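You operate a simulated robot arm through the tools that you are given. There is no shell and no other tool. Be economical: measure what you need, move in short steps, check, and stop when the job is done.

Carry out the task below with a simulated two-armed robot. There is one attempt and no reset: what you move stays moved.

## Task
At the reader, read slide N2 on its own colour and stand it in the rack the display names.
Fine: colour dial on the slide's dye; one read; clear the display. Set down upright: what you pick out.
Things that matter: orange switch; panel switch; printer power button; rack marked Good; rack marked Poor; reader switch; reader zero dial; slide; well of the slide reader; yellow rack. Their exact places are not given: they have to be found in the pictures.

Only the result counts: the job must be done as asked and must still hold three seconds after the hand-in. Knocking over, shifting, dropping, spilling or breaking anything else fails it.

## Robot
Two 7-joint arms with two-finger grippers on one trunk, hanging from a carriage that runs on a gantry, over the field with the corners [-2.2, 1.153], [-2.2, -0.127], [0.5, -0.128], [0.5, 1.152] (x, y) and turns from -6.178 to 5.812 rad about z. Base frame: it is fixed where the carriage stands at the start and does not move with it; the origin is on the floor, on the carriage's upright axis, x ahead of it, y to its left, z up. Readings come in m, rad, newtons and seconds.
The left shoulder is at the start at [0.04, 0.158, 1.385], the right one opposite. With the tool pointing down near the work surface each hand reaches from about 0.1 to 0.54 m from the robot's upright axis, wherever it stands, measured 20 degrees to its own side. Places, roughly: orange switch [0.7, 0, 0.9]; panel switch [1, 0.1, 1.6]; printer power button [0.5, -0.1, 1.1]; reader switch [0.5, 0.3, 1.1]; reader zero dial [0.6, 0.4, 1.2]; well of the slide reader [0.7, 0.3, 1.1]. Payload 1.96 kg a hand.
Tool frame (each hand has its own): the origin (TCP) lies between the finger pads and is the grasp point; the fingertips stand 0.02 m ahead of it; z points along the fingers, y is the line along which they close. The gripper opens to 0.072 m. The gripper's body begins 0.038 m behind the TCP.
Orientation is told as [roll, pitch, yaw] about the base's x, y, z axes, in that order, counted from this pose: with the fingers straight down and closing along the base's y, the tool's x points along the base's -x, its y along +y and its z along -z.

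## Interface
- The arms move only by the tool play_rows. It takes "left_increments", "right_increments" or both (then of equal length, played together; a hand with none holds still); each is a list of rows, each an object (a shift or turn left out is 0, a gripper value left out holds the last) with "rotation": the turn, a rotation vector about the tool's x, y, z in rad, a list of three; "travel": the shift along the tool's x, y, z in m, a list of three; "fingers": the gripper command, from -1 (shut) to 1 (fully open), values between in proportion. In form: [{"rotation": [wx, wy, wz], "travel": [dx, dy, dz], "fingers": fingers}, ...]. A call has 1 to 8 rows; each row shifts and turns the commanded pose from where the row before left it, along the tool's axes as they then stand. A row lasts 0.2 s, in which the tool goes at most 0.05 m and 0.15 rad; a call with a longer step from one row to the next is refused whole, and so is a gripper value outside its range. A pose out of reach is approached as far as the arm can. The call stops where the force on the tool passes 40 N (or 10 N more than at its start, if that is more) or the arm is blocked; 0.2 s more then pass. The fingers move at their own pace (about 0.045 m/s each) and stop on an object; they squeeze with about 38 N. The grip force told is the motor's: it shows also when the fingers shut on nothing. Time passes only in rows, and 0.2 s behind the last, so rows that do not move let the fingers close. It gives the time, the measured TCP pose, the force on the tool (base axes), the opening and the grip force at its end, in the units of the frame above (readings bear some noise), with the torque about the TCP (base axes, N m) and any sound that the robot's microphone picked up.
- Cameras (640 x 400 px; columns grow to the right, rows downward): "scene" is now at [0.2296, 0.0285, 1.7487]; the picture's right is [0.41, -0.91, 0.00], its down [-0.71, -0.32, -0.62] and it looks along [0.57, 0.25, -0.78] (base axes); focal length 279 px, centre (320, 200). "left" rides on the left gripper at [0.071, -0.019, -0.082] in its tool frame; the picture's right is [0.26, 0.97, 0.00], its down [-0.67, 0.18, -0.72] and it looks along [-0.69, 0.19, 0.70] (tool axes); focal length 280 px, centre (320, 200). "right" rides on the right gripper at [0.071, 0.019, -0.082] in its tool frame; the picture's right is [-0.26, 0.96, 0.00], its down [-0.67, -0.18, -0.72] and it looks along [-0.69, -0.19, 0.70] (tool axes); focal length 280 px, centre (320, 200).
- capture(camera): a new picture of that camera. It takes no simulated time.
- slide_trunk(by): slides the trunk up (or, below 0, down) by that many m; the arms and the scene camera ride with it, the base frame stays. It gives what a move gives, with no picture.
- drive_base(legs): drives the robot by 1 to 6 legs, each [ahead, left, turn to the left] in m, m and rad, along the robot's own axes; the way and the turn of a leg run together, so that a leg with both is an arc; at most 1.5 m and 3.142 rad a leg. The arms and the cameras ride along, it lands a little off, and it stops where it bumps. It keeps to its track: a leg is cut to what the track allows. It gives what a move gives.
- pan_tilt(pan, tilt): turns the head with the scene camera to pan (to the left, within 1.501 rad either way) and tilt (down, from -0.506 to 1.204), counted from straight ahead of the robot. It gives what a move gives.
- pixel_to_xyz(camera, pixels): for up to 12 pixels [column, row] of the newest picture of that camera ("zoom" is the newest enlarged one), the place [x, y, z] in the base frame of the surface seen there, good to about 0.002 m. It takes no simulated time.
- inspect(camera, box): a new picture of the part [left, top, right, bottom] of that camera's present view, enlarged. It takes no simulated time.
- sign_off(): hands the job in; it is judged then, once.

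Go step by step. Measure first, check grasps and placings, and put right what went wrong. The budget is 80 turns and 58 pictures, counting those below and the enlarged ones. Unless the task says otherwise, let go and move clear before handing in, and close with one line.

The tools are called after "Request:" as a command line: name --argument value ..., lists and objects as JSON in quotes. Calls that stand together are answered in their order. play_rows: Moves the arms, as the interface text tells. Its arguments: {"type":"object","properties":{"left_increments":{"type":"array","items":{"type":"object","properties":{"rotation":{"type":"array","items":{"type":"number"}},"travel":{"type":"array","items":{"type":"number"}},"fingers":{"type":"number"}}}},"right_increments":{"type":"array","items":{"type":"object","properties":{"rotation":{"type":"array","items":{"type":"number"}},"travel":{"type":"array","items":{"type":"number"}},"fingers":{"type":"number"}}}}},"required":[]} The other tools are called the same way: slide_trunk (by) slides the trunk up or down; drive_base (legs) drives the base; pan_tilt (pan, tilt) turns the head that bears the scene camera; capture (camera) takes a picture; pixel_to_xyz (camera, pixels) gives the place of the surface under pixels of a picture; inspect (camera, box) takes an enlarged picture of a part of a camera's view; sign_off () hands the job in.

At the start:

```text
clock: 0.0
left_ee_pos: [0.3488, 0.3722, 1.4377]
left_ee_rot: [0.0, -0.001, 0.0]
left_contact_force: [-0.2, -1.7, 0.2]
left_wrist_torque: [0.02, 0.04, 0.02]
left_gripper_width: 0.0718
left_grip_force: 0.1
right_ee_pos: [0.3115, -0.0062, 1.4831]
right_ee_rot: [-0.001, 0.002, 0.0]
right_contact_force: [0.0, -0.9, 0.0]
right_wrist_torque: [0.01, 0.01, -0.01]
right_gripper_width: 0.0722
right_grip_force: 0.0
trunk travel left (down, up): [-0.708, 0.132]
robot x, y, heading: [0.0025, 0.0038, 0.004]
head pan, tilt: [0.417, 0.895]
```

scene: 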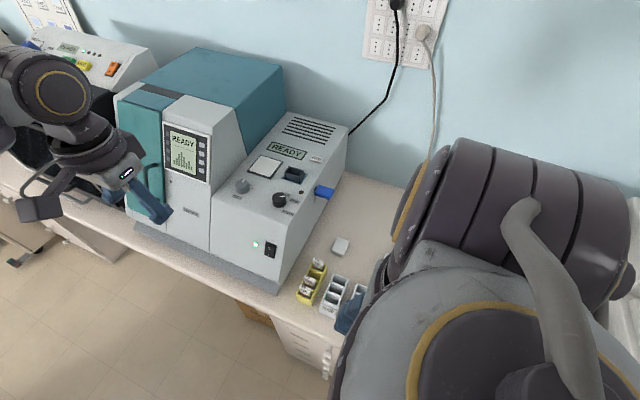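
right: 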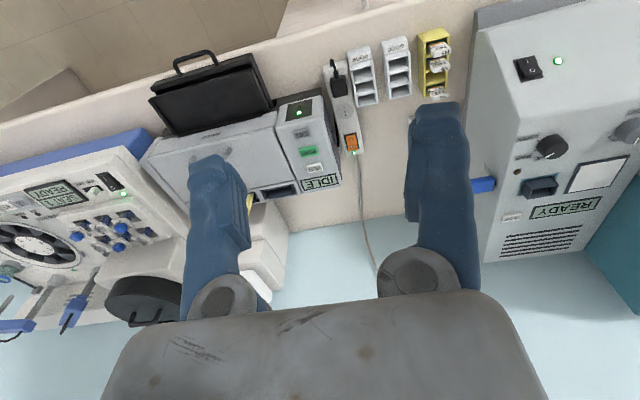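
left: 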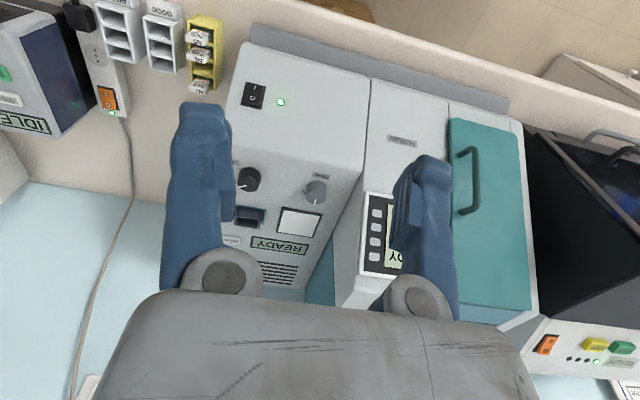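

The yellow rack holds the slides (left picture, around 200,60), and the reader has two dials, a black well and a READY display. I'll enlarge these areas.

Request:
inspect --camera "left" --box '[90, 0, 250, 100]'

Request:
inspect --camera "scene" --box '[210, 110, 350, 200]'

Request:
inspect --camera "left" --box '[220, 60, 380, 290]'

```text
4.00 times, centred on (170, 50) of left
```

zoom: 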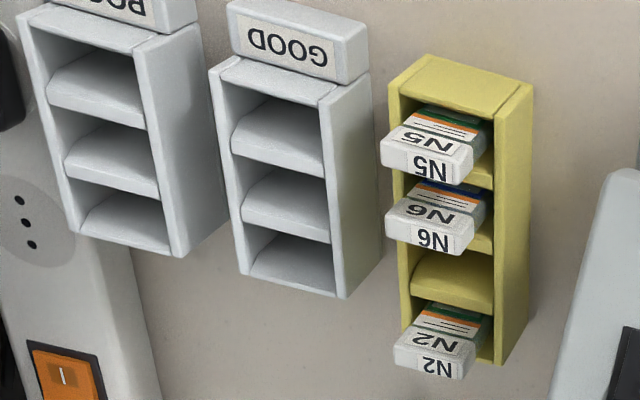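

```text
4.44 times, centred on (280, 155) of scene
```

zoom: 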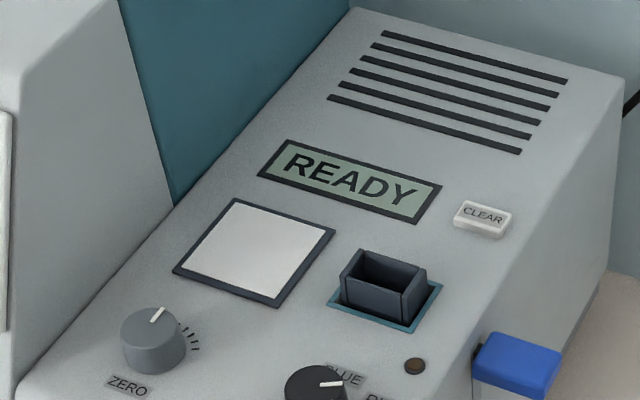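

```text
1.74 times, centred on (300, 175) of left
```

zoom: 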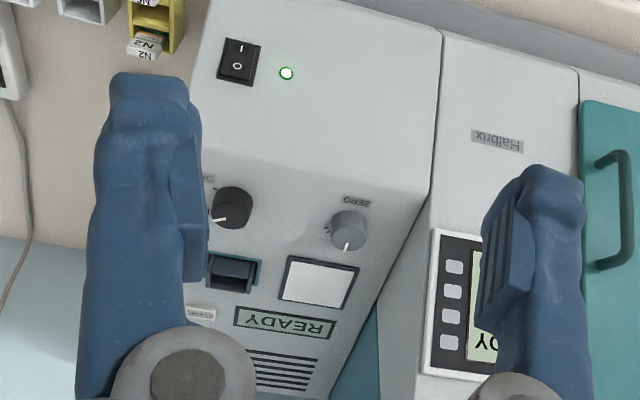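

N2's label shows green and orange stripes, so I need a close view of it. I also need the dial markings and the blue part.

Request:
inspect --camera "left" --box '[180, 60, 230, 100]'

Request:
inspect --camera "scene" --box '[220, 160, 350, 250]'

Request:
inspect --camera "scene" --box '[290, 230, 370, 330]'

Request:
pixel_to_xyz --camera "left" --pixels '[[200, 90], [199, 56], [198, 36], [250, 181], [317, 190], [250, 213], [300, 223], [232, 240], [168, 15], [280, 245], [205, 18], [253, 95]]'

```text
10.00 times, centred on (205, 80) of left
```

zoom: 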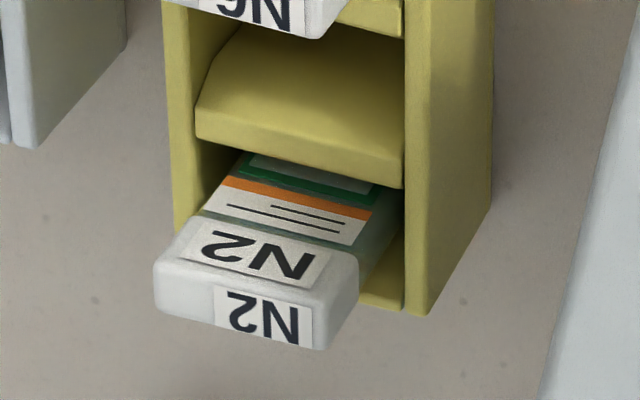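

```text
4.44 times, centred on (285, 205) of scene
```

zoom: 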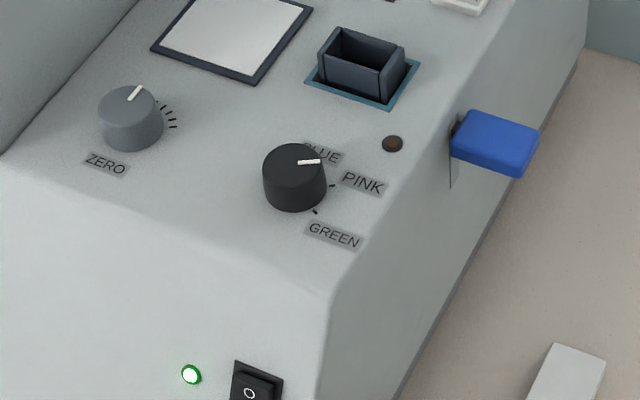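

```text
4.00 times, centred on (330, 280) of scene
```

zoom: 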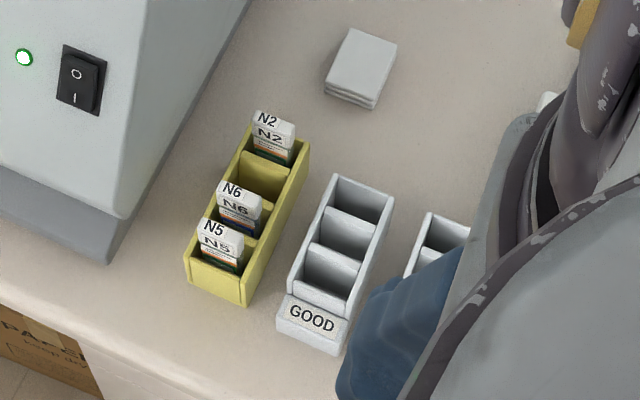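

```text
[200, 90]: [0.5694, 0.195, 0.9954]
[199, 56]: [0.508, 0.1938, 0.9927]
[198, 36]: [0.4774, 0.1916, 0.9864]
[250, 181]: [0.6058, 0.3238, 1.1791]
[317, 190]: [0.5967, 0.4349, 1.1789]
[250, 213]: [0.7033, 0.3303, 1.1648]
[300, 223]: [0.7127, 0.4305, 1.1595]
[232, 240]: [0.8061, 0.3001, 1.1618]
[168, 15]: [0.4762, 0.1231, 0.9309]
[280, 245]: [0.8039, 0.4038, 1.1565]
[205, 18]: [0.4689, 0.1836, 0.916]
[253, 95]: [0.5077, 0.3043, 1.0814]
```

The yellow rack's slots run along x, with N2 at the far end near (0.57, 0.195). The work is too far away, so before driving I'll measure heights: the teal machine, lever, buttons and rack rims.

Request:
pixel_to_xyz --camera "scene" --pixels '[[200, 60], [210, 110], [325, 191], [315, 161], [295, 173], [280, 200], [340, 246], [367, 288], [243, 187], [320, 215], [345, 150], [150, 75]]'

Request:
inspect --camera "right" --box '[480, 100, 640, 230]'

```text
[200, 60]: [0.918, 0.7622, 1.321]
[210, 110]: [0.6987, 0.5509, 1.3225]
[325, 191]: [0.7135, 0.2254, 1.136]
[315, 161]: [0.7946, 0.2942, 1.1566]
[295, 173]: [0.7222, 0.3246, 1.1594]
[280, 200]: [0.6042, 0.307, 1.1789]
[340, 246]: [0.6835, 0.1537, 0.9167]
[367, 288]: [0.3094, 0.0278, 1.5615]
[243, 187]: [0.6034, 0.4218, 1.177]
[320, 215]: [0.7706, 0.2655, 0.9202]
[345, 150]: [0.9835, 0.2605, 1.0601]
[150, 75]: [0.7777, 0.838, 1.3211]
```

```text
3.08 times, centred on (560, 165) of right
```

zoom: 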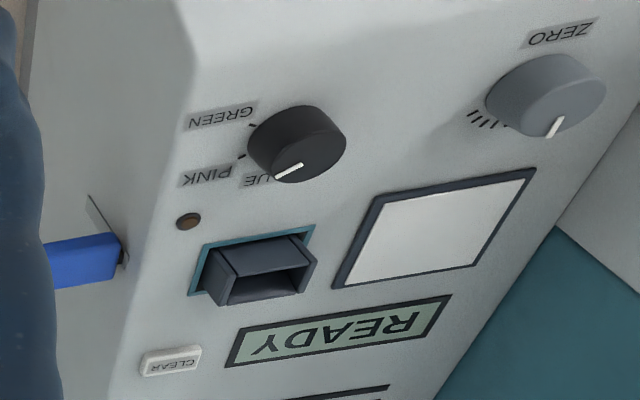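

The teal top is at z = 1.32 and the left fingers are at about 1.42, so driving ahead is clear. I'll go 0.28 ahead and 0.05 left.

Request:
drive_base --legs '[[0.28, 0.05, 0]]'

Request:
pan_tilt --pan 0.3 --tilt 1.15

Request:
capture --camera "scene"

```text
clock: 2.0
left_ee_pos: [0.6332, 0.4224, 1.4394]
left_ee_rot: [0.0, 0.0, -0.002]
left_contact_force: [-0.1, -0.2, 0.1]
left_wrist_torque: [0.02, 0.05, -0.05]
left_gripper_width: 0.0718
left_grip_force: 0.1
right_ee_pos: [0.5953, 0.0428, 1.482]
right_ee_rot: [0.0, -0.001, -0.002]
right_contact_force: [-0.1, 0.8, 0.5]
right_wrist_torque: [-0.01, 0.0, 0.02]
right_gripper_width: 0.0721
right_grip_force: 0.1
trunk travel left (down, up): [-0.708, 0.132]
robot x, y, heading: [0.2856, 0.052, 0.001]
head pan, tilt: [0.417, 0.895]
```

```text
clock: 2.8
left_ee_pos: [0.634, 0.4219, 1.4392]
left_ee_rot: [-0.001, -0.001, -0.003]
left_contact_force: [0.2, -0.7, 0.5]
left_wrist_torque: [-0.03, -0.02, -0.02]
left_gripper_width: 0.0722
left_grip_force: 0.1
right_ee_pos: [0.5957, 0.0429, 1.4824]
right_ee_rot: [0.0, 0.0, -0.003]
right_contact_force: [-0.2, -0.2, 0.0]
right_wrist_torque: [0.0, -0.05, -0.02]
right_gripper_width: 0.0719
right_grip_force: 0.0
trunk travel left (down, up): [-0.708, 0.132]
robot x, y, heading: [0.2866, 0.051, -0.002]
head pan, tilt: [0.3, 1.15]
```

```text
47 pictures are left
```

scene: 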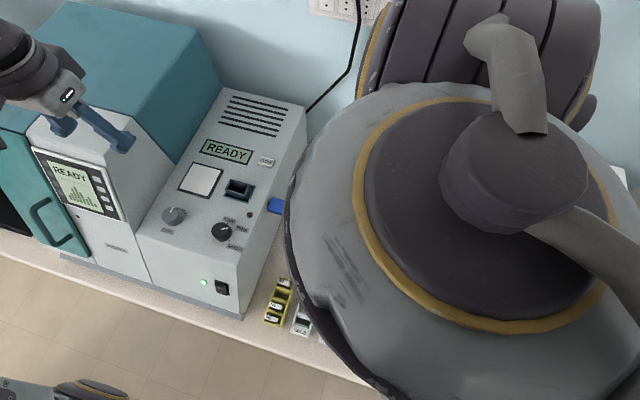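

The right arm blocks the view, so I'll move it aside and bring the left hand above N2.

Request:
play_rows --left_increments '[{}, {}, {"travel": [0.01, -0.038, 0]}, {"travel": [0.01, -0.038, 0]}, {"travel": [0.01, -0.038, 0]}, {"travel": [0.01, -0.038, 0]}, {"travel": [0.01, -0.038, 0]}, {"travel": [0.01, -0.038, 0]}]' --right_increments '[{"travel": [0.015, -0.04, 0]}, {"travel": [0.015, -0.04, 0]}, {"travel": [0.015, -0.04, 0]}, {"travel": [0.015, -0.04, 0]}, {"travel": [0.015, -0.04, 0]}, {"travel": [0.015, -0.04, 0]}, {"travel": [0.015, -0.04, 0]}, {"travel": [0.015, -0.04, 0]}]'

Request:
capture --camera "left"

Request:
capture --camera "scene"

```text
clock: 4.6
left_ee_pos: [0.6161, 0.2125, 1.4338]
left_ee_rot: [-0.044, 0.006, 0.013]
left_contact_force: [-1.2, -0.6, 0.2]
left_wrist_torque: [0.01, -0.02, 0.01]
left_gripper_width: 0.0722
left_grip_force: 0.1
left hand out of reach, approached as far as the arm can: row 6, 7, 8
right_ee_pos: [0.5227, -0.1859, 1.3689]
right_ee_rot: [0.0, 0.0, -0.002]
right_contact_force: [-0.3, 0.5, 0.1]
right_wrist_torque: [0.0, 0.01, 0.01]
right_gripper_width: 0.0721
right_grip_force: 0.1
right hand out of reach, approached as far as the arm can: row 2, 3, 4, 5, 6, 7, 8
trunk travel left (down, up): [-0.708, 0.132]
robot x, y, heading: [0.2835, 0.0501, -0.004]
head pan, tilt: [0.3, 1.15]
```

```text
46 pictures are left
```

left: 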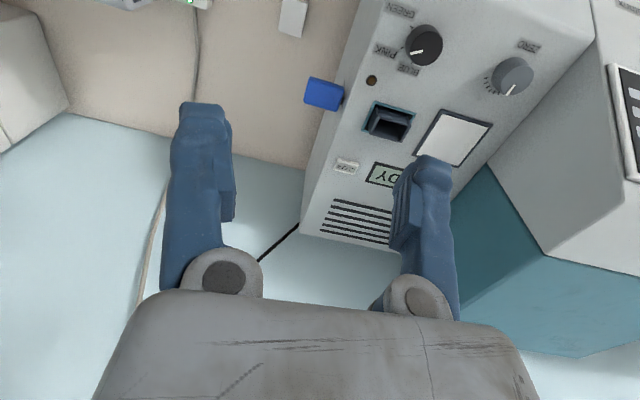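

```text
45 pictures are left
```

scene: 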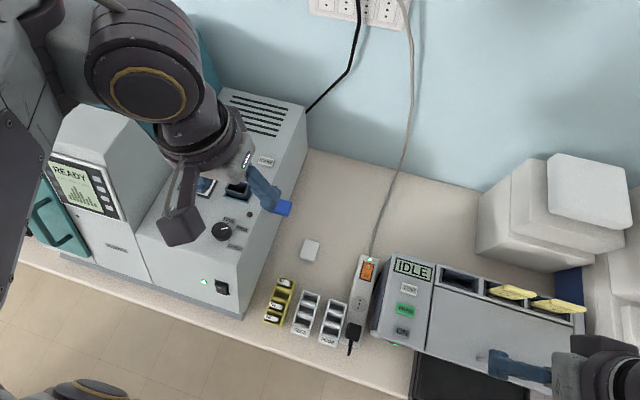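

The view is clear now, so I'll measure the racks and reader in an enlarged picture.

Request:
inspect --camera "scene" --box '[255, 265, 355, 350]'

Request:
pixel_to_xyz --camera "zoom" --pixels '[[185, 105], [195, 130], [120, 260], [240, 110], [290, 300], [340, 180], [325, 190], [500, 260], [130, 205], [265, 360], [430, 420], [160, 200]]'

```text
4.71 times, centred on (305, 308) of scene
```

zoom: 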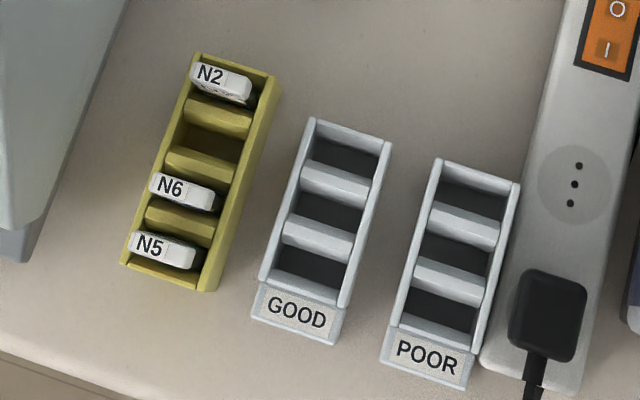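

```text
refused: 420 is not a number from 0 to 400
```

Request:
pixel_to_xyz --camera "zoom" --pixels '[[198, 75], [242, 88], [217, 82], [182, 188], [165, 250], [273, 85], [192, 58], [315, 122], [390, 148], [338, 180], [320, 235], [350, 155]]'

Request:
slide_trunk --by 0.1

```text
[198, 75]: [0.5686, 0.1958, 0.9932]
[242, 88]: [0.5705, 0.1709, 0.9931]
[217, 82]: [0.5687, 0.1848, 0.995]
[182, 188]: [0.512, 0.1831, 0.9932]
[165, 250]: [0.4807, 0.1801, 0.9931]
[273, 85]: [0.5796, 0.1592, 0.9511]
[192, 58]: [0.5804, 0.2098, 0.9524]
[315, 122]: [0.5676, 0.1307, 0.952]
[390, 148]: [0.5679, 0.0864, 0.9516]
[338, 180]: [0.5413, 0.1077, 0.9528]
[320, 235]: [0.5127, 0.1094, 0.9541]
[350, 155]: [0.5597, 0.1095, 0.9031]
```

```text
clock: 5.9
left_ee_pos: [0.6162, 0.2091, 1.5352]
left_ee_rot: [-0.042, 0.002, 0.005]
left_contact_force: [-0.1, 0.3, 0.6]
left_wrist_torque: [-0.02, -0.03, -0.01]
left_gripper_width: 0.0719
left_grip_force: 0.1
right_ee_pos: [0.5219, -0.1869, 1.4681]
right_ee_rot: [0.001, -0.001, -0.002]
right_contact_force: [0.2, 0.2, -0.3]
right_wrist_torque: [-0.01, 0.0, -0.02]
right_gripper_width: 0.072
right_grip_force: 0.0
trunk travel left (down, up): [-0.808, 0.032]
robot x, y, heading: [0.2828, 0.0521, -0.0]
head pan, tilt: [0.3, 1.15]
```

N2's cap is at (0.569, 0.184), top z 0.994, with the rack rim at 0.952. I'll lower the left hand above it in short steps and check the pose.

Request:
play_rows --left_increments '[{"travel": [0, 0, 0.05]}, {"travel": [0, 0, 0.05]}, {"travel": [0, 0, 0.05]}, {"travel": [0, 0, 0.05]}, {"travel": [0, 0, 0.05]}]'

Request:
capture --camera "scene"

```text
clock: 7.1
left_ee_pos: [0.6309, 0.209, 1.2835]
left_ee_rot: [-0.005, 0.005, 0.004]
left_contact_force: [0.1, -0.6, -0.1]
left_wrist_torque: [0.01, 0.03, 0.04]
left_gripper_width: 0.072
left_grip_force: 0.1
left hand out of reach, approached as far as the arm can: row 1
right_ee_pos: [0.5223, -0.1884, 1.4688]
right_ee_rot: [0.001, -0.001, -0.001]
right_contact_force: [0.5, 0.3, -0.2]
right_wrist_torque: [-0.02, 0.03, -0.01]
right_gripper_width: 0.072
right_grip_force: 0.1
trunk travel left (down, up): [-0.808, 0.032]
robot x, y, heading: [0.2837, 0.0527, 0.002]
head pan, tilt: [0.3, 1.15]
```

```text
43 pictures are left
```

scene: 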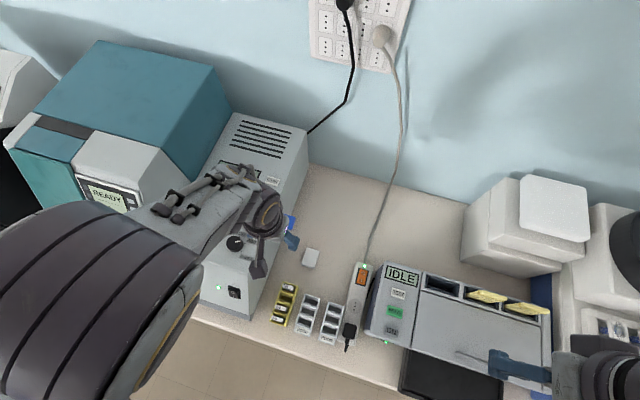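

The hand is at (0.631, 0.209, 1.284) with no rotation error. I'll move above N2 and look through the hand camera.

Request:
play_rows --left_increments '[{"travel": [0.03, -0.0125, 0.02]}, {"travel": [0.031, -0.0125, 0.02]}, {"travel": [0, 0, 0.05]}, {"travel": [0, 0, 0.05]}, {"travel": [0, 0, 0.05]}]'

Request:
capture --camera "left"

```text
clock: 8.3
left_ee_pos: [0.5684, 0.1814, 1.0932]
left_ee_rot: [0.0, 0.005, 0.0]
left_contact_force: [-0.1, -0.4, -0.1]
left_wrist_torque: [-0.01, 0.01, 0.0]
left_gripper_width: 0.0721
left_grip_force: 0.0
right_ee_pos: [0.5233, -0.1886, 1.4685]
right_ee_rot: [0.0, 0.001, -0.001]
right_contact_force: [0.3, 0.0, 0.3]
right_wrist_torque: [0.0, -0.01, 0.02]
right_gripper_width: 0.0721
right_grip_force: 0.0
trunk travel left (down, up): [-0.808, 0.032]
robot x, y, heading: [0.2862, 0.0506, -0.003]
head pan, tilt: [0.3, 1.15]
```

```text
42 pictures are left
```

left: 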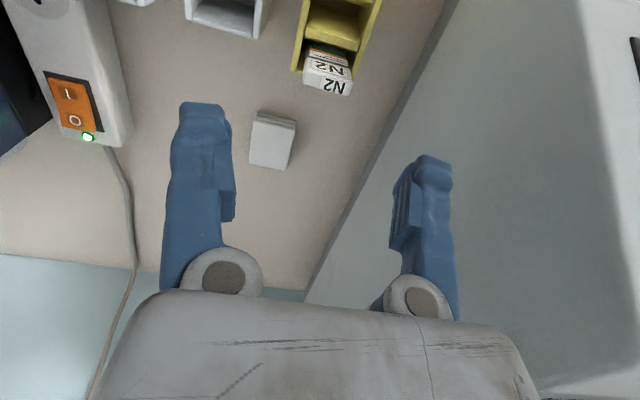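

I'll measure the N2 cap again from close up.

Request:
pixel_to_xyz --camera "left" --pixels '[[306, 79], [350, 88], [328, 83], [330, 92], [329, 74], [327, 63], [327, 54], [400, 100]]'

Request:
inspect --camera "left" --box '[280, 30, 380, 105]'

```text
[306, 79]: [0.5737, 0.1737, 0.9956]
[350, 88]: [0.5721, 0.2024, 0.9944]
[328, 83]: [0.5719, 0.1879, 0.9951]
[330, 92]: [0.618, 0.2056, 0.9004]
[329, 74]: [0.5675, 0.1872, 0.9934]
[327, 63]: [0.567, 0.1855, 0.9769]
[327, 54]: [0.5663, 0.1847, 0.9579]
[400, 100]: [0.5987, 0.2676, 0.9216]
```

```text
5.33 times, centred on (330, 68) of left
```

zoom: 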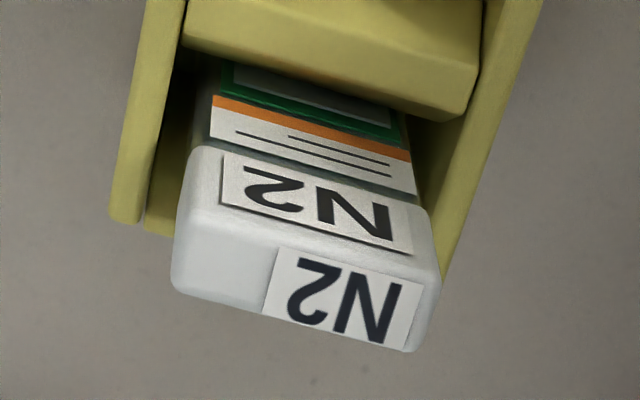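

The cap centre is about (0.571, 0.187) with its top at 0.995. I'll descend to z ≈ 0.982, staying above the rack rim, and close on it.

Request:
play_rows --left_increments '[{"travel": [-0.003, 0.006, 0.03]}, {"travel": [0, 0, 0.04]}, {"travel": [0, 0, 0.041]}, {"fingers": -1}, {"fingers": -1}, {"fingers": -1}, {"fingers": -1}]'

Request:
capture --camera "left"

```text
clock: 9.9
left_ee_pos: [0.571, 0.1887, 0.9816]
left_ee_rot: [-0.003, 0.005, -0.001]
left_contact_force: [0.2, 0.3, 0.2]
left_wrist_torque: [-0.01, 0.03, 0.01]
left_gripper_width: 0.0306
left_grip_force: 36.5
right_ee_pos: [0.5221, -0.1865, 1.4677]
right_ee_rot: [0.0, -0.001, -0.001]
right_contact_force: [-0.6, 0.4, 0.7]
right_wrist_torque: [-0.02, 0.0, 0.01]
right_gripper_width: 0.0722
right_grip_force: 0.1
trunk travel left (down, up): [-0.808, 0.032]
robot x, y, heading: [0.2795, 0.0467, -0.002]
head pan, tilt: [0.3, 1.15]
```

```text
40 pictures are left
```

left: 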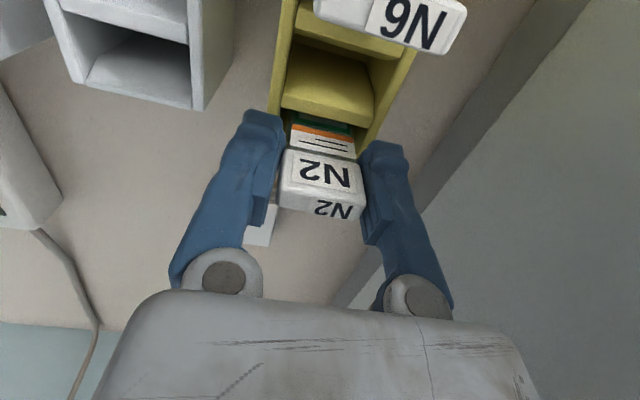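

The cap is gripped (0.0306 m). I'll lift straight up and look at the dye window.

Request:
play_rows --left_increments '[{"travel": [0, 0, -0.03]}, {"travel": [0, 0, -0.05]}, {"travel": [0, 0, -0.05]}, {"travel": [0, 0, -0.05]}, {"travel": [0, 0, -0.05]}, {"travel": [0, 0, -0.05]}]'

Request:
capture --camera "scene"

Request:
inspect --camera "left" --box '[240, 60, 400, 240]'

```text
clock: 11.3
left_ee_pos: [0.5724, 0.1904, 1.2632]
left_ee_rot: [0.003, 0.007, -0.002]
left_contact_force: [-0.4, -0.1, -0.4]
left_wrist_torque: [0.02, 0.01, 0.0]
left_gripper_width: 0.0306
left_grip_force: 38.4
right_ee_pos: [0.5206, -0.1882, 1.4683]
right_ee_rot: [-0.001, 0.0, -0.002]
right_contact_force: [-0.6, 0.3, 1.1]
right_wrist_torque: [-0.02, -0.01, 0.03]
right_gripper_width: 0.072
right_grip_force: 0.0
trunk travel left (down, up): [-0.808, 0.032]
robot x, y, heading: [0.2878, 0.0476, -0.003]
head pan, tilt: [0.3, 1.15]
```

```text
39 pictures are left
```

scene: 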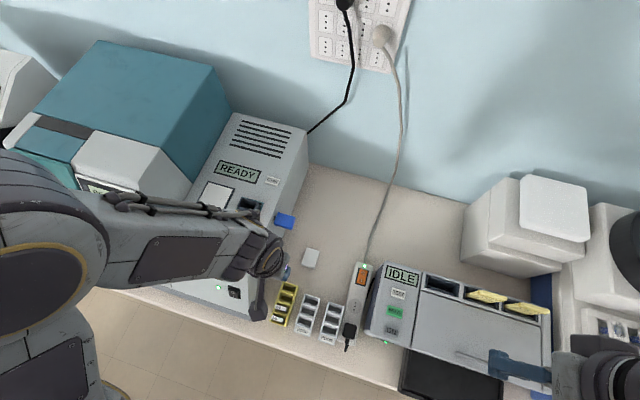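

```text
2.22 times, centred on (320, 150) of left
```

zoom: 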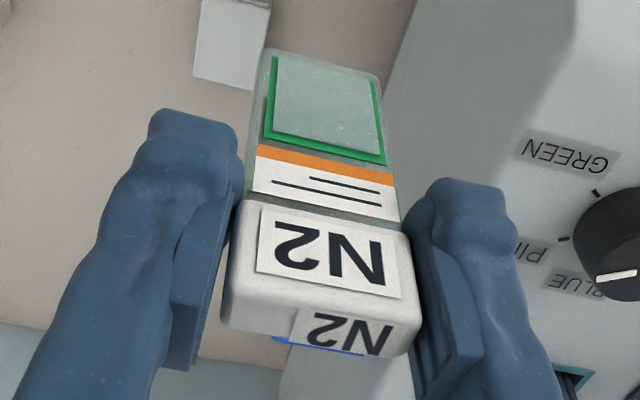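

N2's dye frame is green. Next I'll measure the well and dial.

Request:
inspect --camera "scene" --box '[190, 150, 310, 230]'

Request:
capture --camera "left"

```text
5.00 times, centred on (250, 190) of scene
```

zoom: 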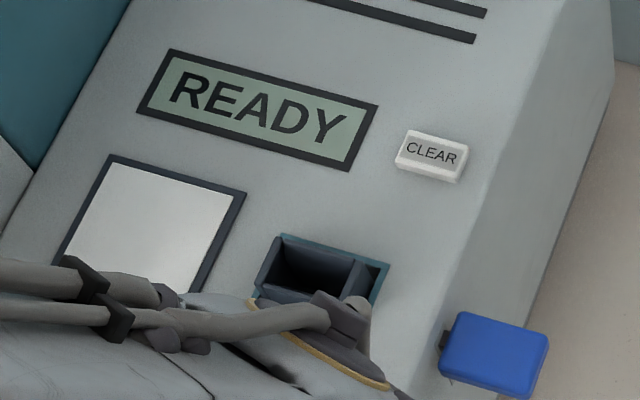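

```text
36 pictures are left
```

left: 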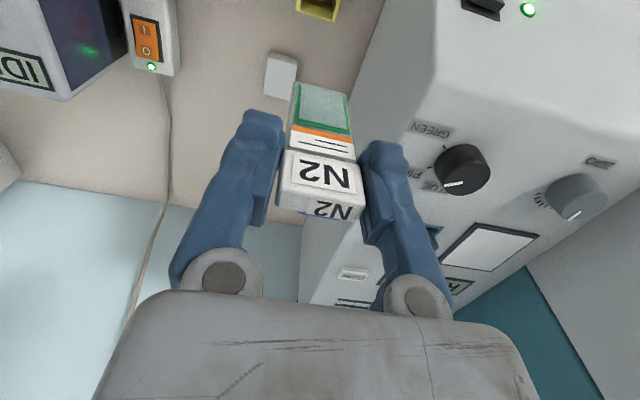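

I'll measure points on the well in the enlarged picture.

Request:
pixel_to_xyz --camera "zoom" --pixels '[[283, 243], [285, 250], [262, 285], [300, 262], [352, 262], [360, 285], [386, 268], [345, 258], [325, 275], [430, 150], [495, 345], [400, 240]]'

Request:
pixel_to_xyz --camera "left" --pixels '[[463, 162], [446, 185], [455, 184], [435, 148], [412, 178], [432, 128], [490, 245], [580, 195], [440, 170]]'

```text
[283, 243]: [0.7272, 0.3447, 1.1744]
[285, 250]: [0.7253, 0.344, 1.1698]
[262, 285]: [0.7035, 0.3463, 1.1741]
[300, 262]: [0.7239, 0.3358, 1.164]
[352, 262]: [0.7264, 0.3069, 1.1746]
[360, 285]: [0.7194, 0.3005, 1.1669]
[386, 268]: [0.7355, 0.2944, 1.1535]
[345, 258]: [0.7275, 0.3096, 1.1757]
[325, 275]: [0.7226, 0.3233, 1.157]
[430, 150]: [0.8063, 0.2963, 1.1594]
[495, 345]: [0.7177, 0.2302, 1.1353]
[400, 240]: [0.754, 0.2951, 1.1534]
```

```text
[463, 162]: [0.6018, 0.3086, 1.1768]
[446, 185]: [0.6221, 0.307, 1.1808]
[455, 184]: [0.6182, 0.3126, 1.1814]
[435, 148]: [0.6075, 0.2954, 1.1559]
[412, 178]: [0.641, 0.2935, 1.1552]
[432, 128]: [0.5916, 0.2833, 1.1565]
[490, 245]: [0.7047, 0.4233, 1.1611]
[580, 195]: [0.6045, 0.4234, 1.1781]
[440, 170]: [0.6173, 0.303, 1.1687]
```

The well rim is at z 1.175, around x 0.70–0.73 and y 0.30–0.347, but the arm hides part of it. I'll swing the hand right for a clear look.

Request:
play_rows --left_increments '[{"travel": [0.02, -0.04, -0.01]}, {"travel": [0.02, -0.04, -0.01]}, {"travel": [0.02, -0.03, -0.01]}]'

Request:
inspect --camera "scene" --box '[190, 160, 310, 260]'

```text
clock: 12.1
left_ee_pos: [0.5132, 0.0787, 1.2935]
left_ee_rot: [0.0, 0.004, 0.001]
left_contact_force: [0.5, 0.0, -0.7]
left_wrist_torque: [-0.01, -0.01, 0.02]
left_gripper_width: 0.0307
left_grip_force: 37.3
right_ee_pos: [0.5223, -0.1869, 1.4683]
right_ee_rot: [-0.001, 0.0, -0.002]
right_contact_force: [-0.4, 0.2, 0.2]
right_wrist_torque: [0.02, -0.01, -0.01]
right_gripper_width: 0.0722
right_grip_force: 0.0
trunk travel left (down, up): [-0.808, 0.032]
robot x, y, heading: [0.287, 0.0499, -0.003]
head pan, tilt: [0.3, 1.15]
```

```text
4.00 times, centred on (250, 210) of scene
```

zoom: 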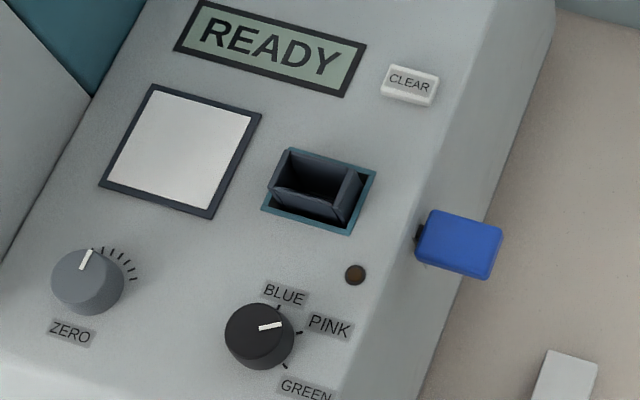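

The dial pointer sits near BLUE/PINK. I'll measure the ticks, the pointer ends and the well rim corners.

Request:
pixel_to_xyz --camera "zoom" --pixels '[[278, 308], [299, 332], [286, 366], [281, 323], [261, 329], [291, 153], [361, 170], [329, 218], [272, 194], [310, 206], [325, 164], [348, 182]]'

Request:
pixel_to_xyz --camera "zoom" --pixels '[[262, 306], [228, 330], [292, 330], [257, 352], [311, 185], [320, 190], [372, 178], [290, 147], [269, 207], [350, 230], [280, 170], [341, 205]]'

```text
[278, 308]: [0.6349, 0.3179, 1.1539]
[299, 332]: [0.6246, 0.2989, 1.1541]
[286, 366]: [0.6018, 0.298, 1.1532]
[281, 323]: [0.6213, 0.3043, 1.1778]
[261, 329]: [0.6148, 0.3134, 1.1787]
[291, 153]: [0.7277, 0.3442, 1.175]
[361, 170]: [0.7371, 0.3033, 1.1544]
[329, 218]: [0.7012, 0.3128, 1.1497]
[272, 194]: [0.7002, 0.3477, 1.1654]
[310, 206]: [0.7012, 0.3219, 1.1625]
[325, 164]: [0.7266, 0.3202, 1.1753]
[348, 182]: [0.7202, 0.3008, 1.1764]
```

```text
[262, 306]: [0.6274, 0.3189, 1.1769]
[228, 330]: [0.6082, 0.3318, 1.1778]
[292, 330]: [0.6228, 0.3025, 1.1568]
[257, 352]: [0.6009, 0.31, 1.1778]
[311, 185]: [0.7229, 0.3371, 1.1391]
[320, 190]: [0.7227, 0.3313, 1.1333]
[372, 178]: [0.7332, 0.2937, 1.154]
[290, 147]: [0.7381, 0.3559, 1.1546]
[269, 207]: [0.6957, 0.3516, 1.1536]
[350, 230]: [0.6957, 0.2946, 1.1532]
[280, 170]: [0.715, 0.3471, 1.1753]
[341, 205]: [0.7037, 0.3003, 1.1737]
```

The well's inner centre is about (0.715, 0.324) with the rim at 1.175, and the slide bottom is about 0.08 below the TCP. I'll carry it above the well at the present height.

Request:
play_rows --left_increments '[{"travel": [-0.0252, 0.0306, 0]}, {"travel": [-0.0252, 0.0306, 0]}, {"travel": [-0.0252, 0.0306, 0]}, {"travel": [-0.0252, 0.0306, 0]}, {"travel": [-0.0252, 0.0306, 0]}, {"travel": [-0.0252, 0.0306, 0]}, {"travel": [-0.0252, 0.0306, 0]}, {"travel": [-0.0252, 0.0306, 0]}]'

Request:
capture --camera "left"

Request:
pixel_to_xyz --camera "left" --pixels '[[320, 86], [295, 86], [347, 95], [322, 110], [325, 170], [283, 170], [357, 180], [330, 200]]'

```text
clock: 13.9
left_ee_pos: [0.7129, 0.3229, 1.2925]
left_ee_rot: [-0.004, 0.004, -0.002]
left_contact_force: [0.2, -1.1, -1.7]
left_wrist_torque: [-0.01, 0.0, 0.0]
left_gripper_width: 0.0308
left_grip_force: 37.8
right_ee_pos: [0.5221, -0.1882, 1.4695]
right_ee_rot: [0.0, 0.0, -0.001]
right_contact_force: [-0.6, -0.5, -0.5]
right_wrist_torque: [-0.01, 0.01, 0.0]
right_gripper_width: 0.0718
right_grip_force: 0.1
trunk travel left (down, up): [-0.808, 0.032]
robot x, y, heading: [0.2825, 0.0472, -0.005]
head pan, tilt: [0.3, 1.15]
```

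```text
34 pictures are left
```

left: 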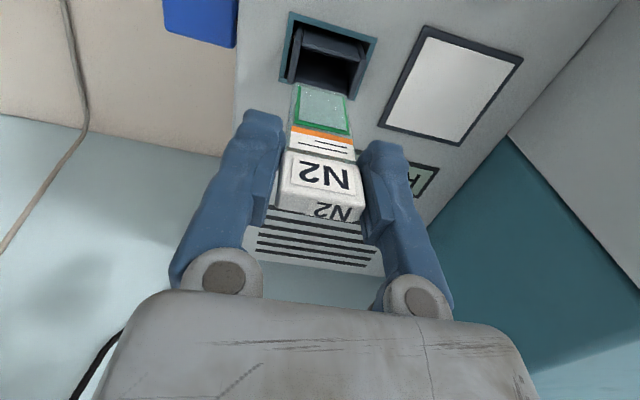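

```text
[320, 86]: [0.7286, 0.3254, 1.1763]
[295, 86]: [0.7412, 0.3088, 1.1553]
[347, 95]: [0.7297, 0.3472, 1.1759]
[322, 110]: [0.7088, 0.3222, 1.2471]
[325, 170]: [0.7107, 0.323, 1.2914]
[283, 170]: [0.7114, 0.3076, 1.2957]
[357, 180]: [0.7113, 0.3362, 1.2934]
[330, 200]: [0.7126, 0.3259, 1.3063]
```

I'll inspect the well from this side to confirm alignment and the slide's bottom edge.

Request:
inspect --camera "left" --box '[270, 5, 390, 125]'

Request:
pixel_to_xyz --camera "left" --pixels '[[322, 92], [298, 90], [345, 98], [322, 87], [329, 33], [300, 29], [365, 47], [296, 78], [357, 60], [327, 55], [325, 70], [303, 50]]'

```text
3.33 times, centred on (330, 65) of left
```

zoom: 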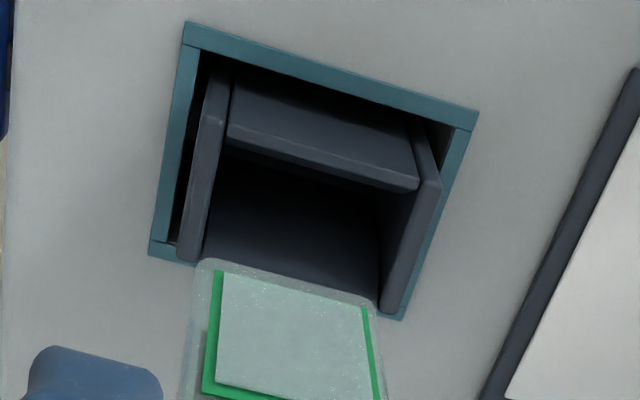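

```text
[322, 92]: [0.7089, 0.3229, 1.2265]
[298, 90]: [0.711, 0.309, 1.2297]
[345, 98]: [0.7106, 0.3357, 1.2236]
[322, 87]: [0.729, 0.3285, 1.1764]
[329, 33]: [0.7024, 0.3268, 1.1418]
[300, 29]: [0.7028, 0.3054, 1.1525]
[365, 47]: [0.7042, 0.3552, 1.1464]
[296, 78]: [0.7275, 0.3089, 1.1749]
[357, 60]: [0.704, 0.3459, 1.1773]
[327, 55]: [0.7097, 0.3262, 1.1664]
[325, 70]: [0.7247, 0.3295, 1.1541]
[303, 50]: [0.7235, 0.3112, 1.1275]
```

The slide bottom is about 0.065 below the TCP, and the slot's inner centre is about (0.717, 0.324). I'll shift to that, lower until the bottom just enters, and check.

Request:
play_rows --left_increments '[{"travel": [-0.004, 0.001, 0]}, {"travel": [0, 0, 0.03]}, {"travel": [0, 0, 0.023]}, {}]'

Request:
inspect --camera "left" --box '[240, 20, 400, 140]'

```text
clock: 14.9
left_ee_pos: [0.7172, 0.3246, 1.238]
left_ee_rot: [0.0, 0.003, -0.002]
left_contact_force: [-1.3, -0.4, -0.2]
left_wrist_torque: [0.05, 0.11, 0.01]
left_gripper_width: 0.0306
left_grip_force: 37.5
right_ee_pos: [0.5224, -0.1873, 1.468]
right_ee_rot: [-0.001, 0.0, -0.002]
right_contact_force: [-1.0, 0.1, 0.3]
right_wrist_torque: [0.05, 0.01, 0.01]
right_gripper_width: 0.0718
right_grip_force: 0.0
trunk travel left (down, up): [-0.808, 0.032]
robot x, y, heading: [0.284, 0.0542, -0.002]
head pan, tilt: [0.3, 1.15]
```

```text
3.33 times, centred on (320, 80) of left
```

zoom: 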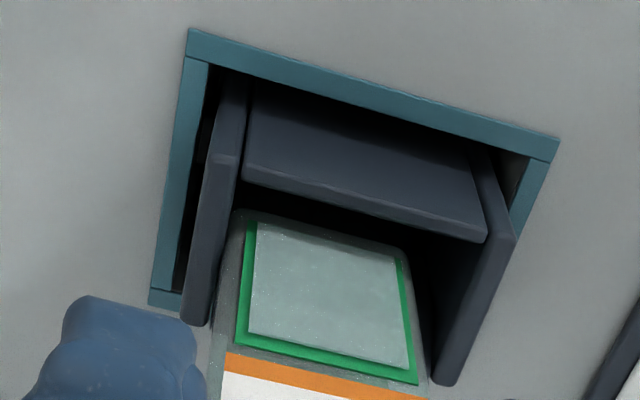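

The slide's left edge looks close to the left wall while the right has a gap. I'll measure both walls before going deeper.

Request:
pixel_to_xyz --camera "zoom" --pixels '[[228, 200], [215, 200], [205, 200], [498, 280], [485, 275], [470, 270], [245, 235], [405, 262], [320, 225], [365, 200], [365, 225], [205, 290]]'

```text
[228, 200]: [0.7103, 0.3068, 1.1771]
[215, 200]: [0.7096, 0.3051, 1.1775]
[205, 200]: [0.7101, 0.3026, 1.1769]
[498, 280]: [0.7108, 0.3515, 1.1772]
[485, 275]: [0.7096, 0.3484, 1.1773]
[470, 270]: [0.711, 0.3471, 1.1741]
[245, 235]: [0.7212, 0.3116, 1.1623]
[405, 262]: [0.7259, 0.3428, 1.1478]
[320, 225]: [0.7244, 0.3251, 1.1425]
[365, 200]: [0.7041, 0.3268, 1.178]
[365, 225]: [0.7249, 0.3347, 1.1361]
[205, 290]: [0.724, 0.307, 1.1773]
```

In the hand camera's frame the well's inner y runs about 0.307–0.3465, centre 0.327. I'll shift y by +0.0025 and lower to TCP 1.200 in small steps.

Request:
play_rows --left_increments '[{"travel": [0.0005, 0.0025, 0]}, {"travel": [0, 0, 0.012]}, {"travel": [0, 0, 0.012]}, {"travel": [0, 0, 0.012]}, {}]'

Request:
inspect --camera "left" --box '[220, 20, 420, 240]'

```text
clock: 16.1
left_ee_pos: [0.7167, 0.3259, 1.2032]
left_ee_rot: [-0.001, 0.003, -0.002]
left_contact_force: [-2.3, 0.4, 2.2]
left_wrist_torque: [0.0, 0.1, -0.04]
left_gripper_width: 0.0307
left_grip_force: 38.3
right_ee_pos: [0.5232, -0.1875, 1.4686]
right_ee_rot: [0.0, 0.002, -0.003]
right_contact_force: [0.2, 0.2, 1.5]
right_wrist_torque: [0.0, 0.01, 0.0]
right_gripper_width: 0.0722
right_grip_force: 0.0
trunk travel left (down, up): [-0.808, 0.032]
robot x, y, heading: [0.2865, 0.0495, 0.005]
head pan, tilt: [0.3, 1.15]
```

```text
1.82 times, centred on (320, 130) of left
```

zoom: 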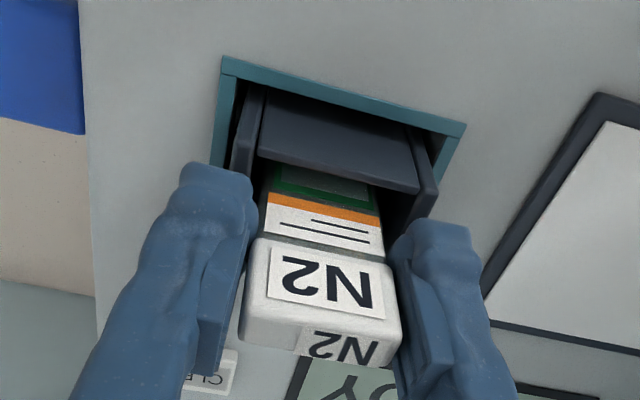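

It slid in freely. I'll go 4 mm lower, release, and back up.

Request:
play_rows --left_increments '[{"travel": [0, 0, 0.002]}, {"travel": [0, 0, 0.002]}, {}, {"fingers": 0.5}, {"fingers": 0.5}, {"fingers": 0.5}]'

Request:
inspect --camera "left" --box '[220, 20, 420, 240]'

```text
clock: 17.5
left_ee_pos: [0.7169, 0.326, 1.2003]
left_ee_rot: [-0.002, 0.005, -0.001]
left_contact_force: [-0.7, 0.3, 0.2]
left_wrist_torque: [-0.06, 0.0, 0.04]
left_gripper_width: 0.0541
left_grip_force: 0.0
right_ee_pos: [0.5217, -0.1864, 1.4683]
right_ee_rot: [-0.001, 0.001, -0.001]
right_contact_force: [-0.1, 0.0, -0.2]
right_wrist_torque: [0.01, 0.01, -0.01]
right_gripper_width: 0.072
right_grip_force: 0.1
trunk travel left (down, up): [-0.808, 0.032]
robot x, y, heading: [0.286, 0.0495, -0.004]
head pan, tilt: [0.3, 1.15]
```

```text
1.82 times, centred on (320, 130) of left
```

zoom: 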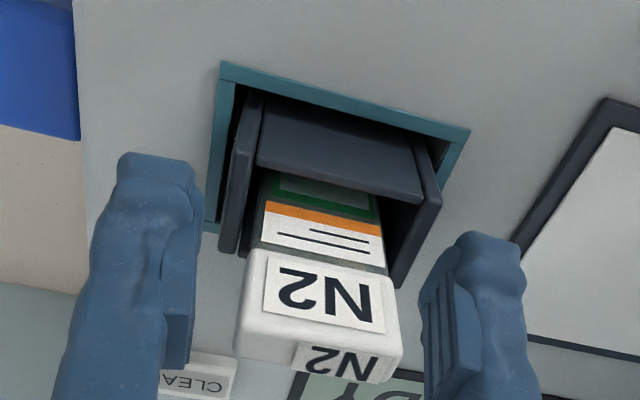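

N2 is standing in the well. I'll raise the hand and move towards the dial, looking from above.

Request:
play_rows --left_increments '[{"travel": [0, 0, -0.04]}, {"travel": [0, 0, -0.05]}, {"travel": [0.035, -0.003, 0]}, {"travel": [0.035, -0.003, 0]}, {"travel": [0.034, -0.003, 0]}]'

Request:
capture --camera "left"

Request:
inspect --camera "scene" --box '[190, 130, 310, 230]'

```text
clock: 18.7
left_ee_pos: [0.6129, 0.3167, 1.2894]
left_ee_rot: [-0.001, 0.003, -0.001]
left_contact_force: [-0.3, 1.0, -0.1]
left_wrist_torque: [-0.01, 0.0, 0.01]
left_gripper_width: 0.0539
left_grip_force: 0.1
right_ee_pos: [0.5222, -0.1872, 1.4679]
right_ee_rot: [0.001, -0.001, -0.002]
right_contact_force: [-0.1, 0.4, 0.1]
right_wrist_torque: [0.0, -0.06, 0.04]
right_gripper_width: 0.0719
right_grip_force: 0.1
trunk travel left (down, up): [-0.808, 0.032]
robot x, y, heading: [0.2862, 0.0528, -0.006]
head pan, tilt: [0.3, 1.15]
```

```text
29 pictures are left
```

left: 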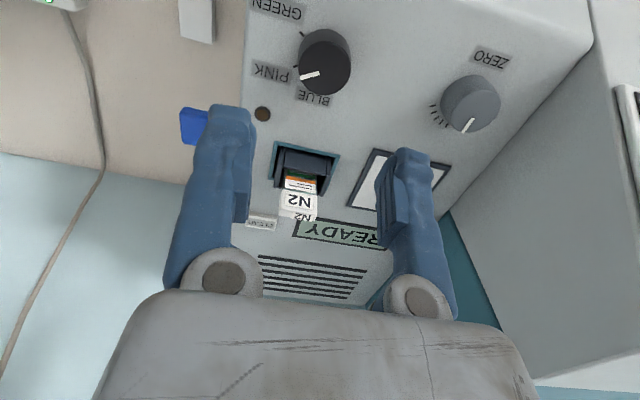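

```text
4.00 times, centred on (250, 180) of scene
```

zoom: 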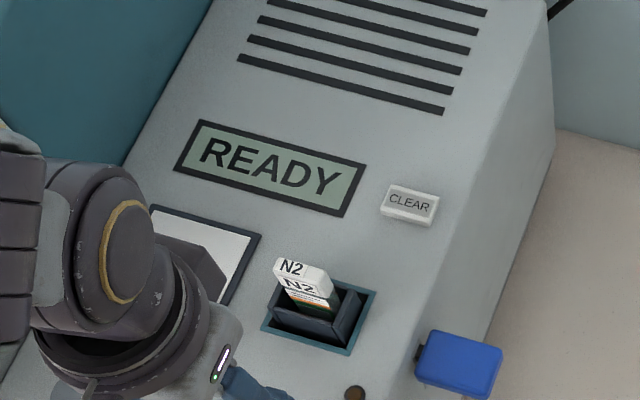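

The display still shows READY and N2 stands in the well. Now an enlarged view of the dial.

Request:
inspect --camera "left" --box '[245, 0, 385, 110]'

```text
3.64 times, centred on (315, 55) of left
```

zoom: 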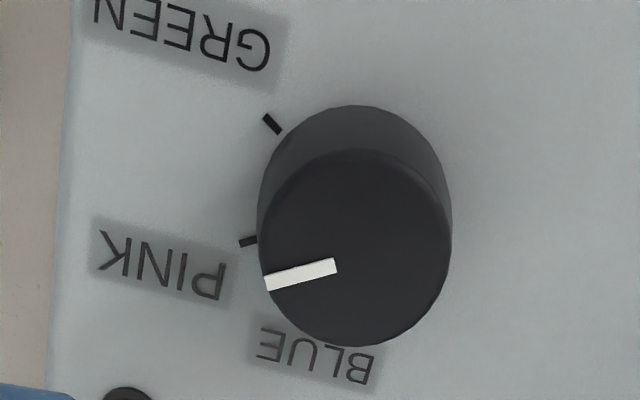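

Request:
pixel_to_xyz --camera "zoom" --pixels '[[268, 283], [334, 266], [264, 240], [446, 240], [355, 155], [355, 340], [272, 124], [246, 241], [355, 248], [290, 185], [420, 185], [300, 325]]'

```text
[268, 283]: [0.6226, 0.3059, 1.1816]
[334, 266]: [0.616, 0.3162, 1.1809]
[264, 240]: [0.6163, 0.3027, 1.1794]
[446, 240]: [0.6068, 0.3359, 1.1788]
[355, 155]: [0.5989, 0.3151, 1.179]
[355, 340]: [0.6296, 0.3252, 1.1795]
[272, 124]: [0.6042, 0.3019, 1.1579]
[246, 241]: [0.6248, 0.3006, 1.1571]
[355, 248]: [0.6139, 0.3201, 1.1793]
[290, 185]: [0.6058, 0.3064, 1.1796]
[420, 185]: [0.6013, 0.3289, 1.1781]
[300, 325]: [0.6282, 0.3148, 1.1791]
```

The dial centre is about (0.614, 0.320), top 1.179, and the pointer is on PINK. The ticks are about 60° apart, so GREEN is 60° clockwise seen from above. I'll pre-turn the wrist, descend and grip the knob.

Request:
play_rows --left_increments '[{"travel": [-0.001, 0.0033, 0]}, {"rotation": [0, 0, -0.13], "travel": [0, 0, 0.027]}, {"rotation": [0, 0, -0.13], "travel": [0, 0, 0.027]}, {"rotation": [0, 0, -0.13], "travel": [0, 0, 0.027]}, {"rotation": [0, 0, -0.13], "travel": [0, 0, 0.026]}, {"fingers": -1}, {"fingers": -1}, {"fingers": -1}]'

Request:
inspect --camera "left" --box '[200, 60, 440, 240]'

```text
clock: 20.5
left_ee_pos: [0.614, 0.322, 1.1805]
left_ee_rot: [0.001, 0.003, 0.52]
left_contact_force: [1.1, 2.4, -7.7]
left_wrist_torque: [-0.02, 0.04, 0.03]
left_gripper_width: 0.0354
left_grip_force: 39.7
right_ee_pos: [0.5215, -0.1868, 1.4677]
right_ee_rot: [0.001, -0.001, -0.001]
right_contact_force: [1.2, -0.3, 0.0]
right_wrist_torque: [0.01, 0.01, 0.0]
right_gripper_width: 0.0722
right_grip_force: 0.0
trunk travel left (down, up): [-0.808, 0.032]
robot x, y, heading: [0.2833, 0.0483, 0.002]
head pan, tilt: [0.3, 1.15]
```

```text
2.22 times, centred on (320, 150) of left
```

zoom: 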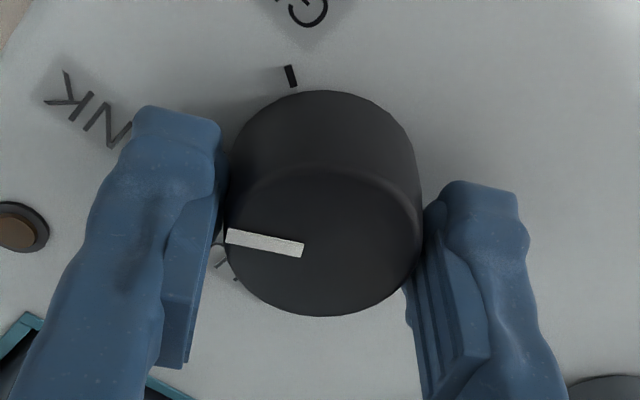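

The knob is gripped (0.0354 m). I'll turn it about 60° clockwise.

Request:
play_rows --left_increments '[{"rotation": [0, 0, 0.149]}, {"rotation": [0, 0, 0.149]}, {"rotation": [0, 0, 0.149]}, {"rotation": [0, 0, 0.149]}, {"rotation": [0, 0, 0.149]}, {"rotation": [0, 0, 0.149]}, {"rotation": [0, 0, 0.149]}, {}]'

Request:
inspect --camera "left" --box '[200, 60, 440, 240]'

```text
clock: 22.3
left_ee_pos: [0.6143, 0.3204, 1.1811]
left_ee_rot: [-0.006, 0.002, -0.528]
left_contact_force: [-4.4, -10.6, 13.8]
left_wrist_torque: [0.03, 0.54, 0.09]
left_gripper_width: 0.0356
left_grip_force: 40.0
right_ee_pos: [0.5218, -0.1883, 1.4683]
right_ee_rot: [-0.002, -0.001, -0.003]
right_contact_force: [0.3, 0.3, -0.4]
right_wrist_torque: [0.04, 0.01, 0.0]
right_gripper_width: 0.0721
right_grip_force: 0.0
trunk travel left (down, up): [-0.808, 0.032]
robot x, y, heading: [0.2831, 0.0478, 0.003]
head pan, tilt: [0.3, 1.15]
```

```text
2.22 times, centred on (320, 150) of left
```

zoom: 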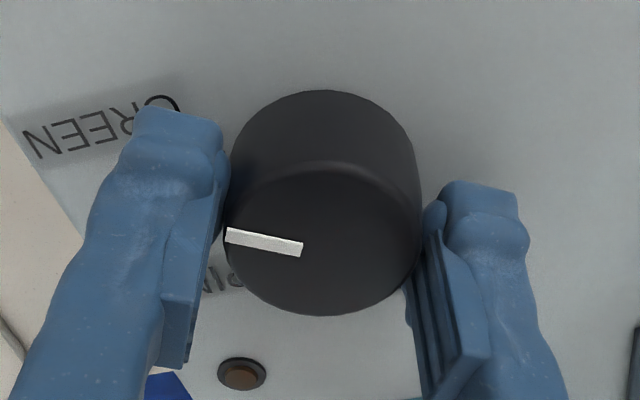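

The pointer turned with the hand and now points to GREEN. I'll release, rise, turn the wrist back and check.

Request:
play_rows --left_increments '[{"fingers": 0.5}, {"fingers": 0.5}, {"travel": [0, 0, -0.03]}, {"travel": [0, 0, -0.04], "rotation": [0, 0, -0.13]}, {"travel": [0, 0, -0.04], "rotation": [0, 0, -0.13]}, {"rotation": [0, 0, -0.13]}, {"rotation": [0, 0, -0.138]}]'

Request:
capture --camera "left"

Request:
inspect --camera "left" --box '[245, 0, 385, 110]'

```text
clock: 23.9
left_ee_pos: [0.6147, 0.3217, 1.2914]
left_ee_rot: [0.0, 0.003, 0.006]
left_contact_force: [-0.6, -0.7, 0.3]
left_wrist_torque: [0.03, -0.04, 0.01]
left_gripper_width: 0.054
left_grip_force: 0.1
right_ee_pos: [0.5223, -0.1871, 1.4692]
right_ee_rot: [0.0, 0.0, -0.002]
right_contact_force: [-0.5, -0.2, -0.3]
right_wrist_torque: [0.0, 0.02, 0.03]
right_gripper_width: 0.0722
right_grip_force: 0.1
trunk travel left (down, up): [-0.808, 0.032]
robot x, y, heading: [0.2869, 0.048, -0.006]
head pan, tilt: [0.3, 1.15]
```

```text
24 pictures are left
```

left: 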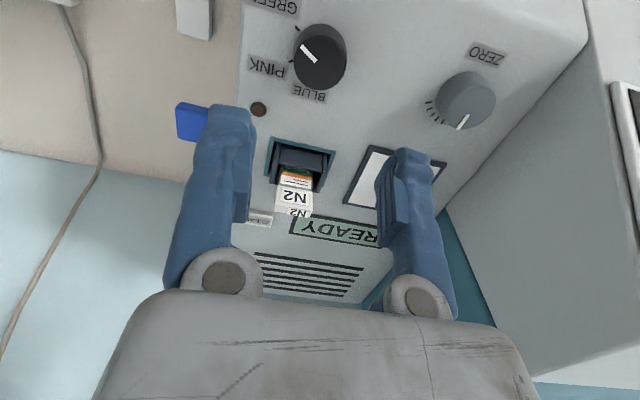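

```text
3.64 times, centred on (315, 55) of left
```

zoom: 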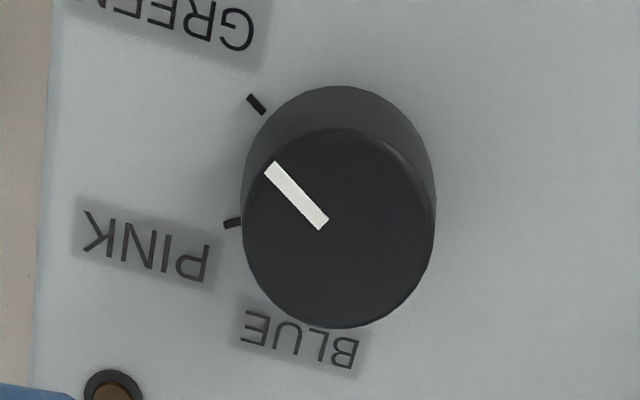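

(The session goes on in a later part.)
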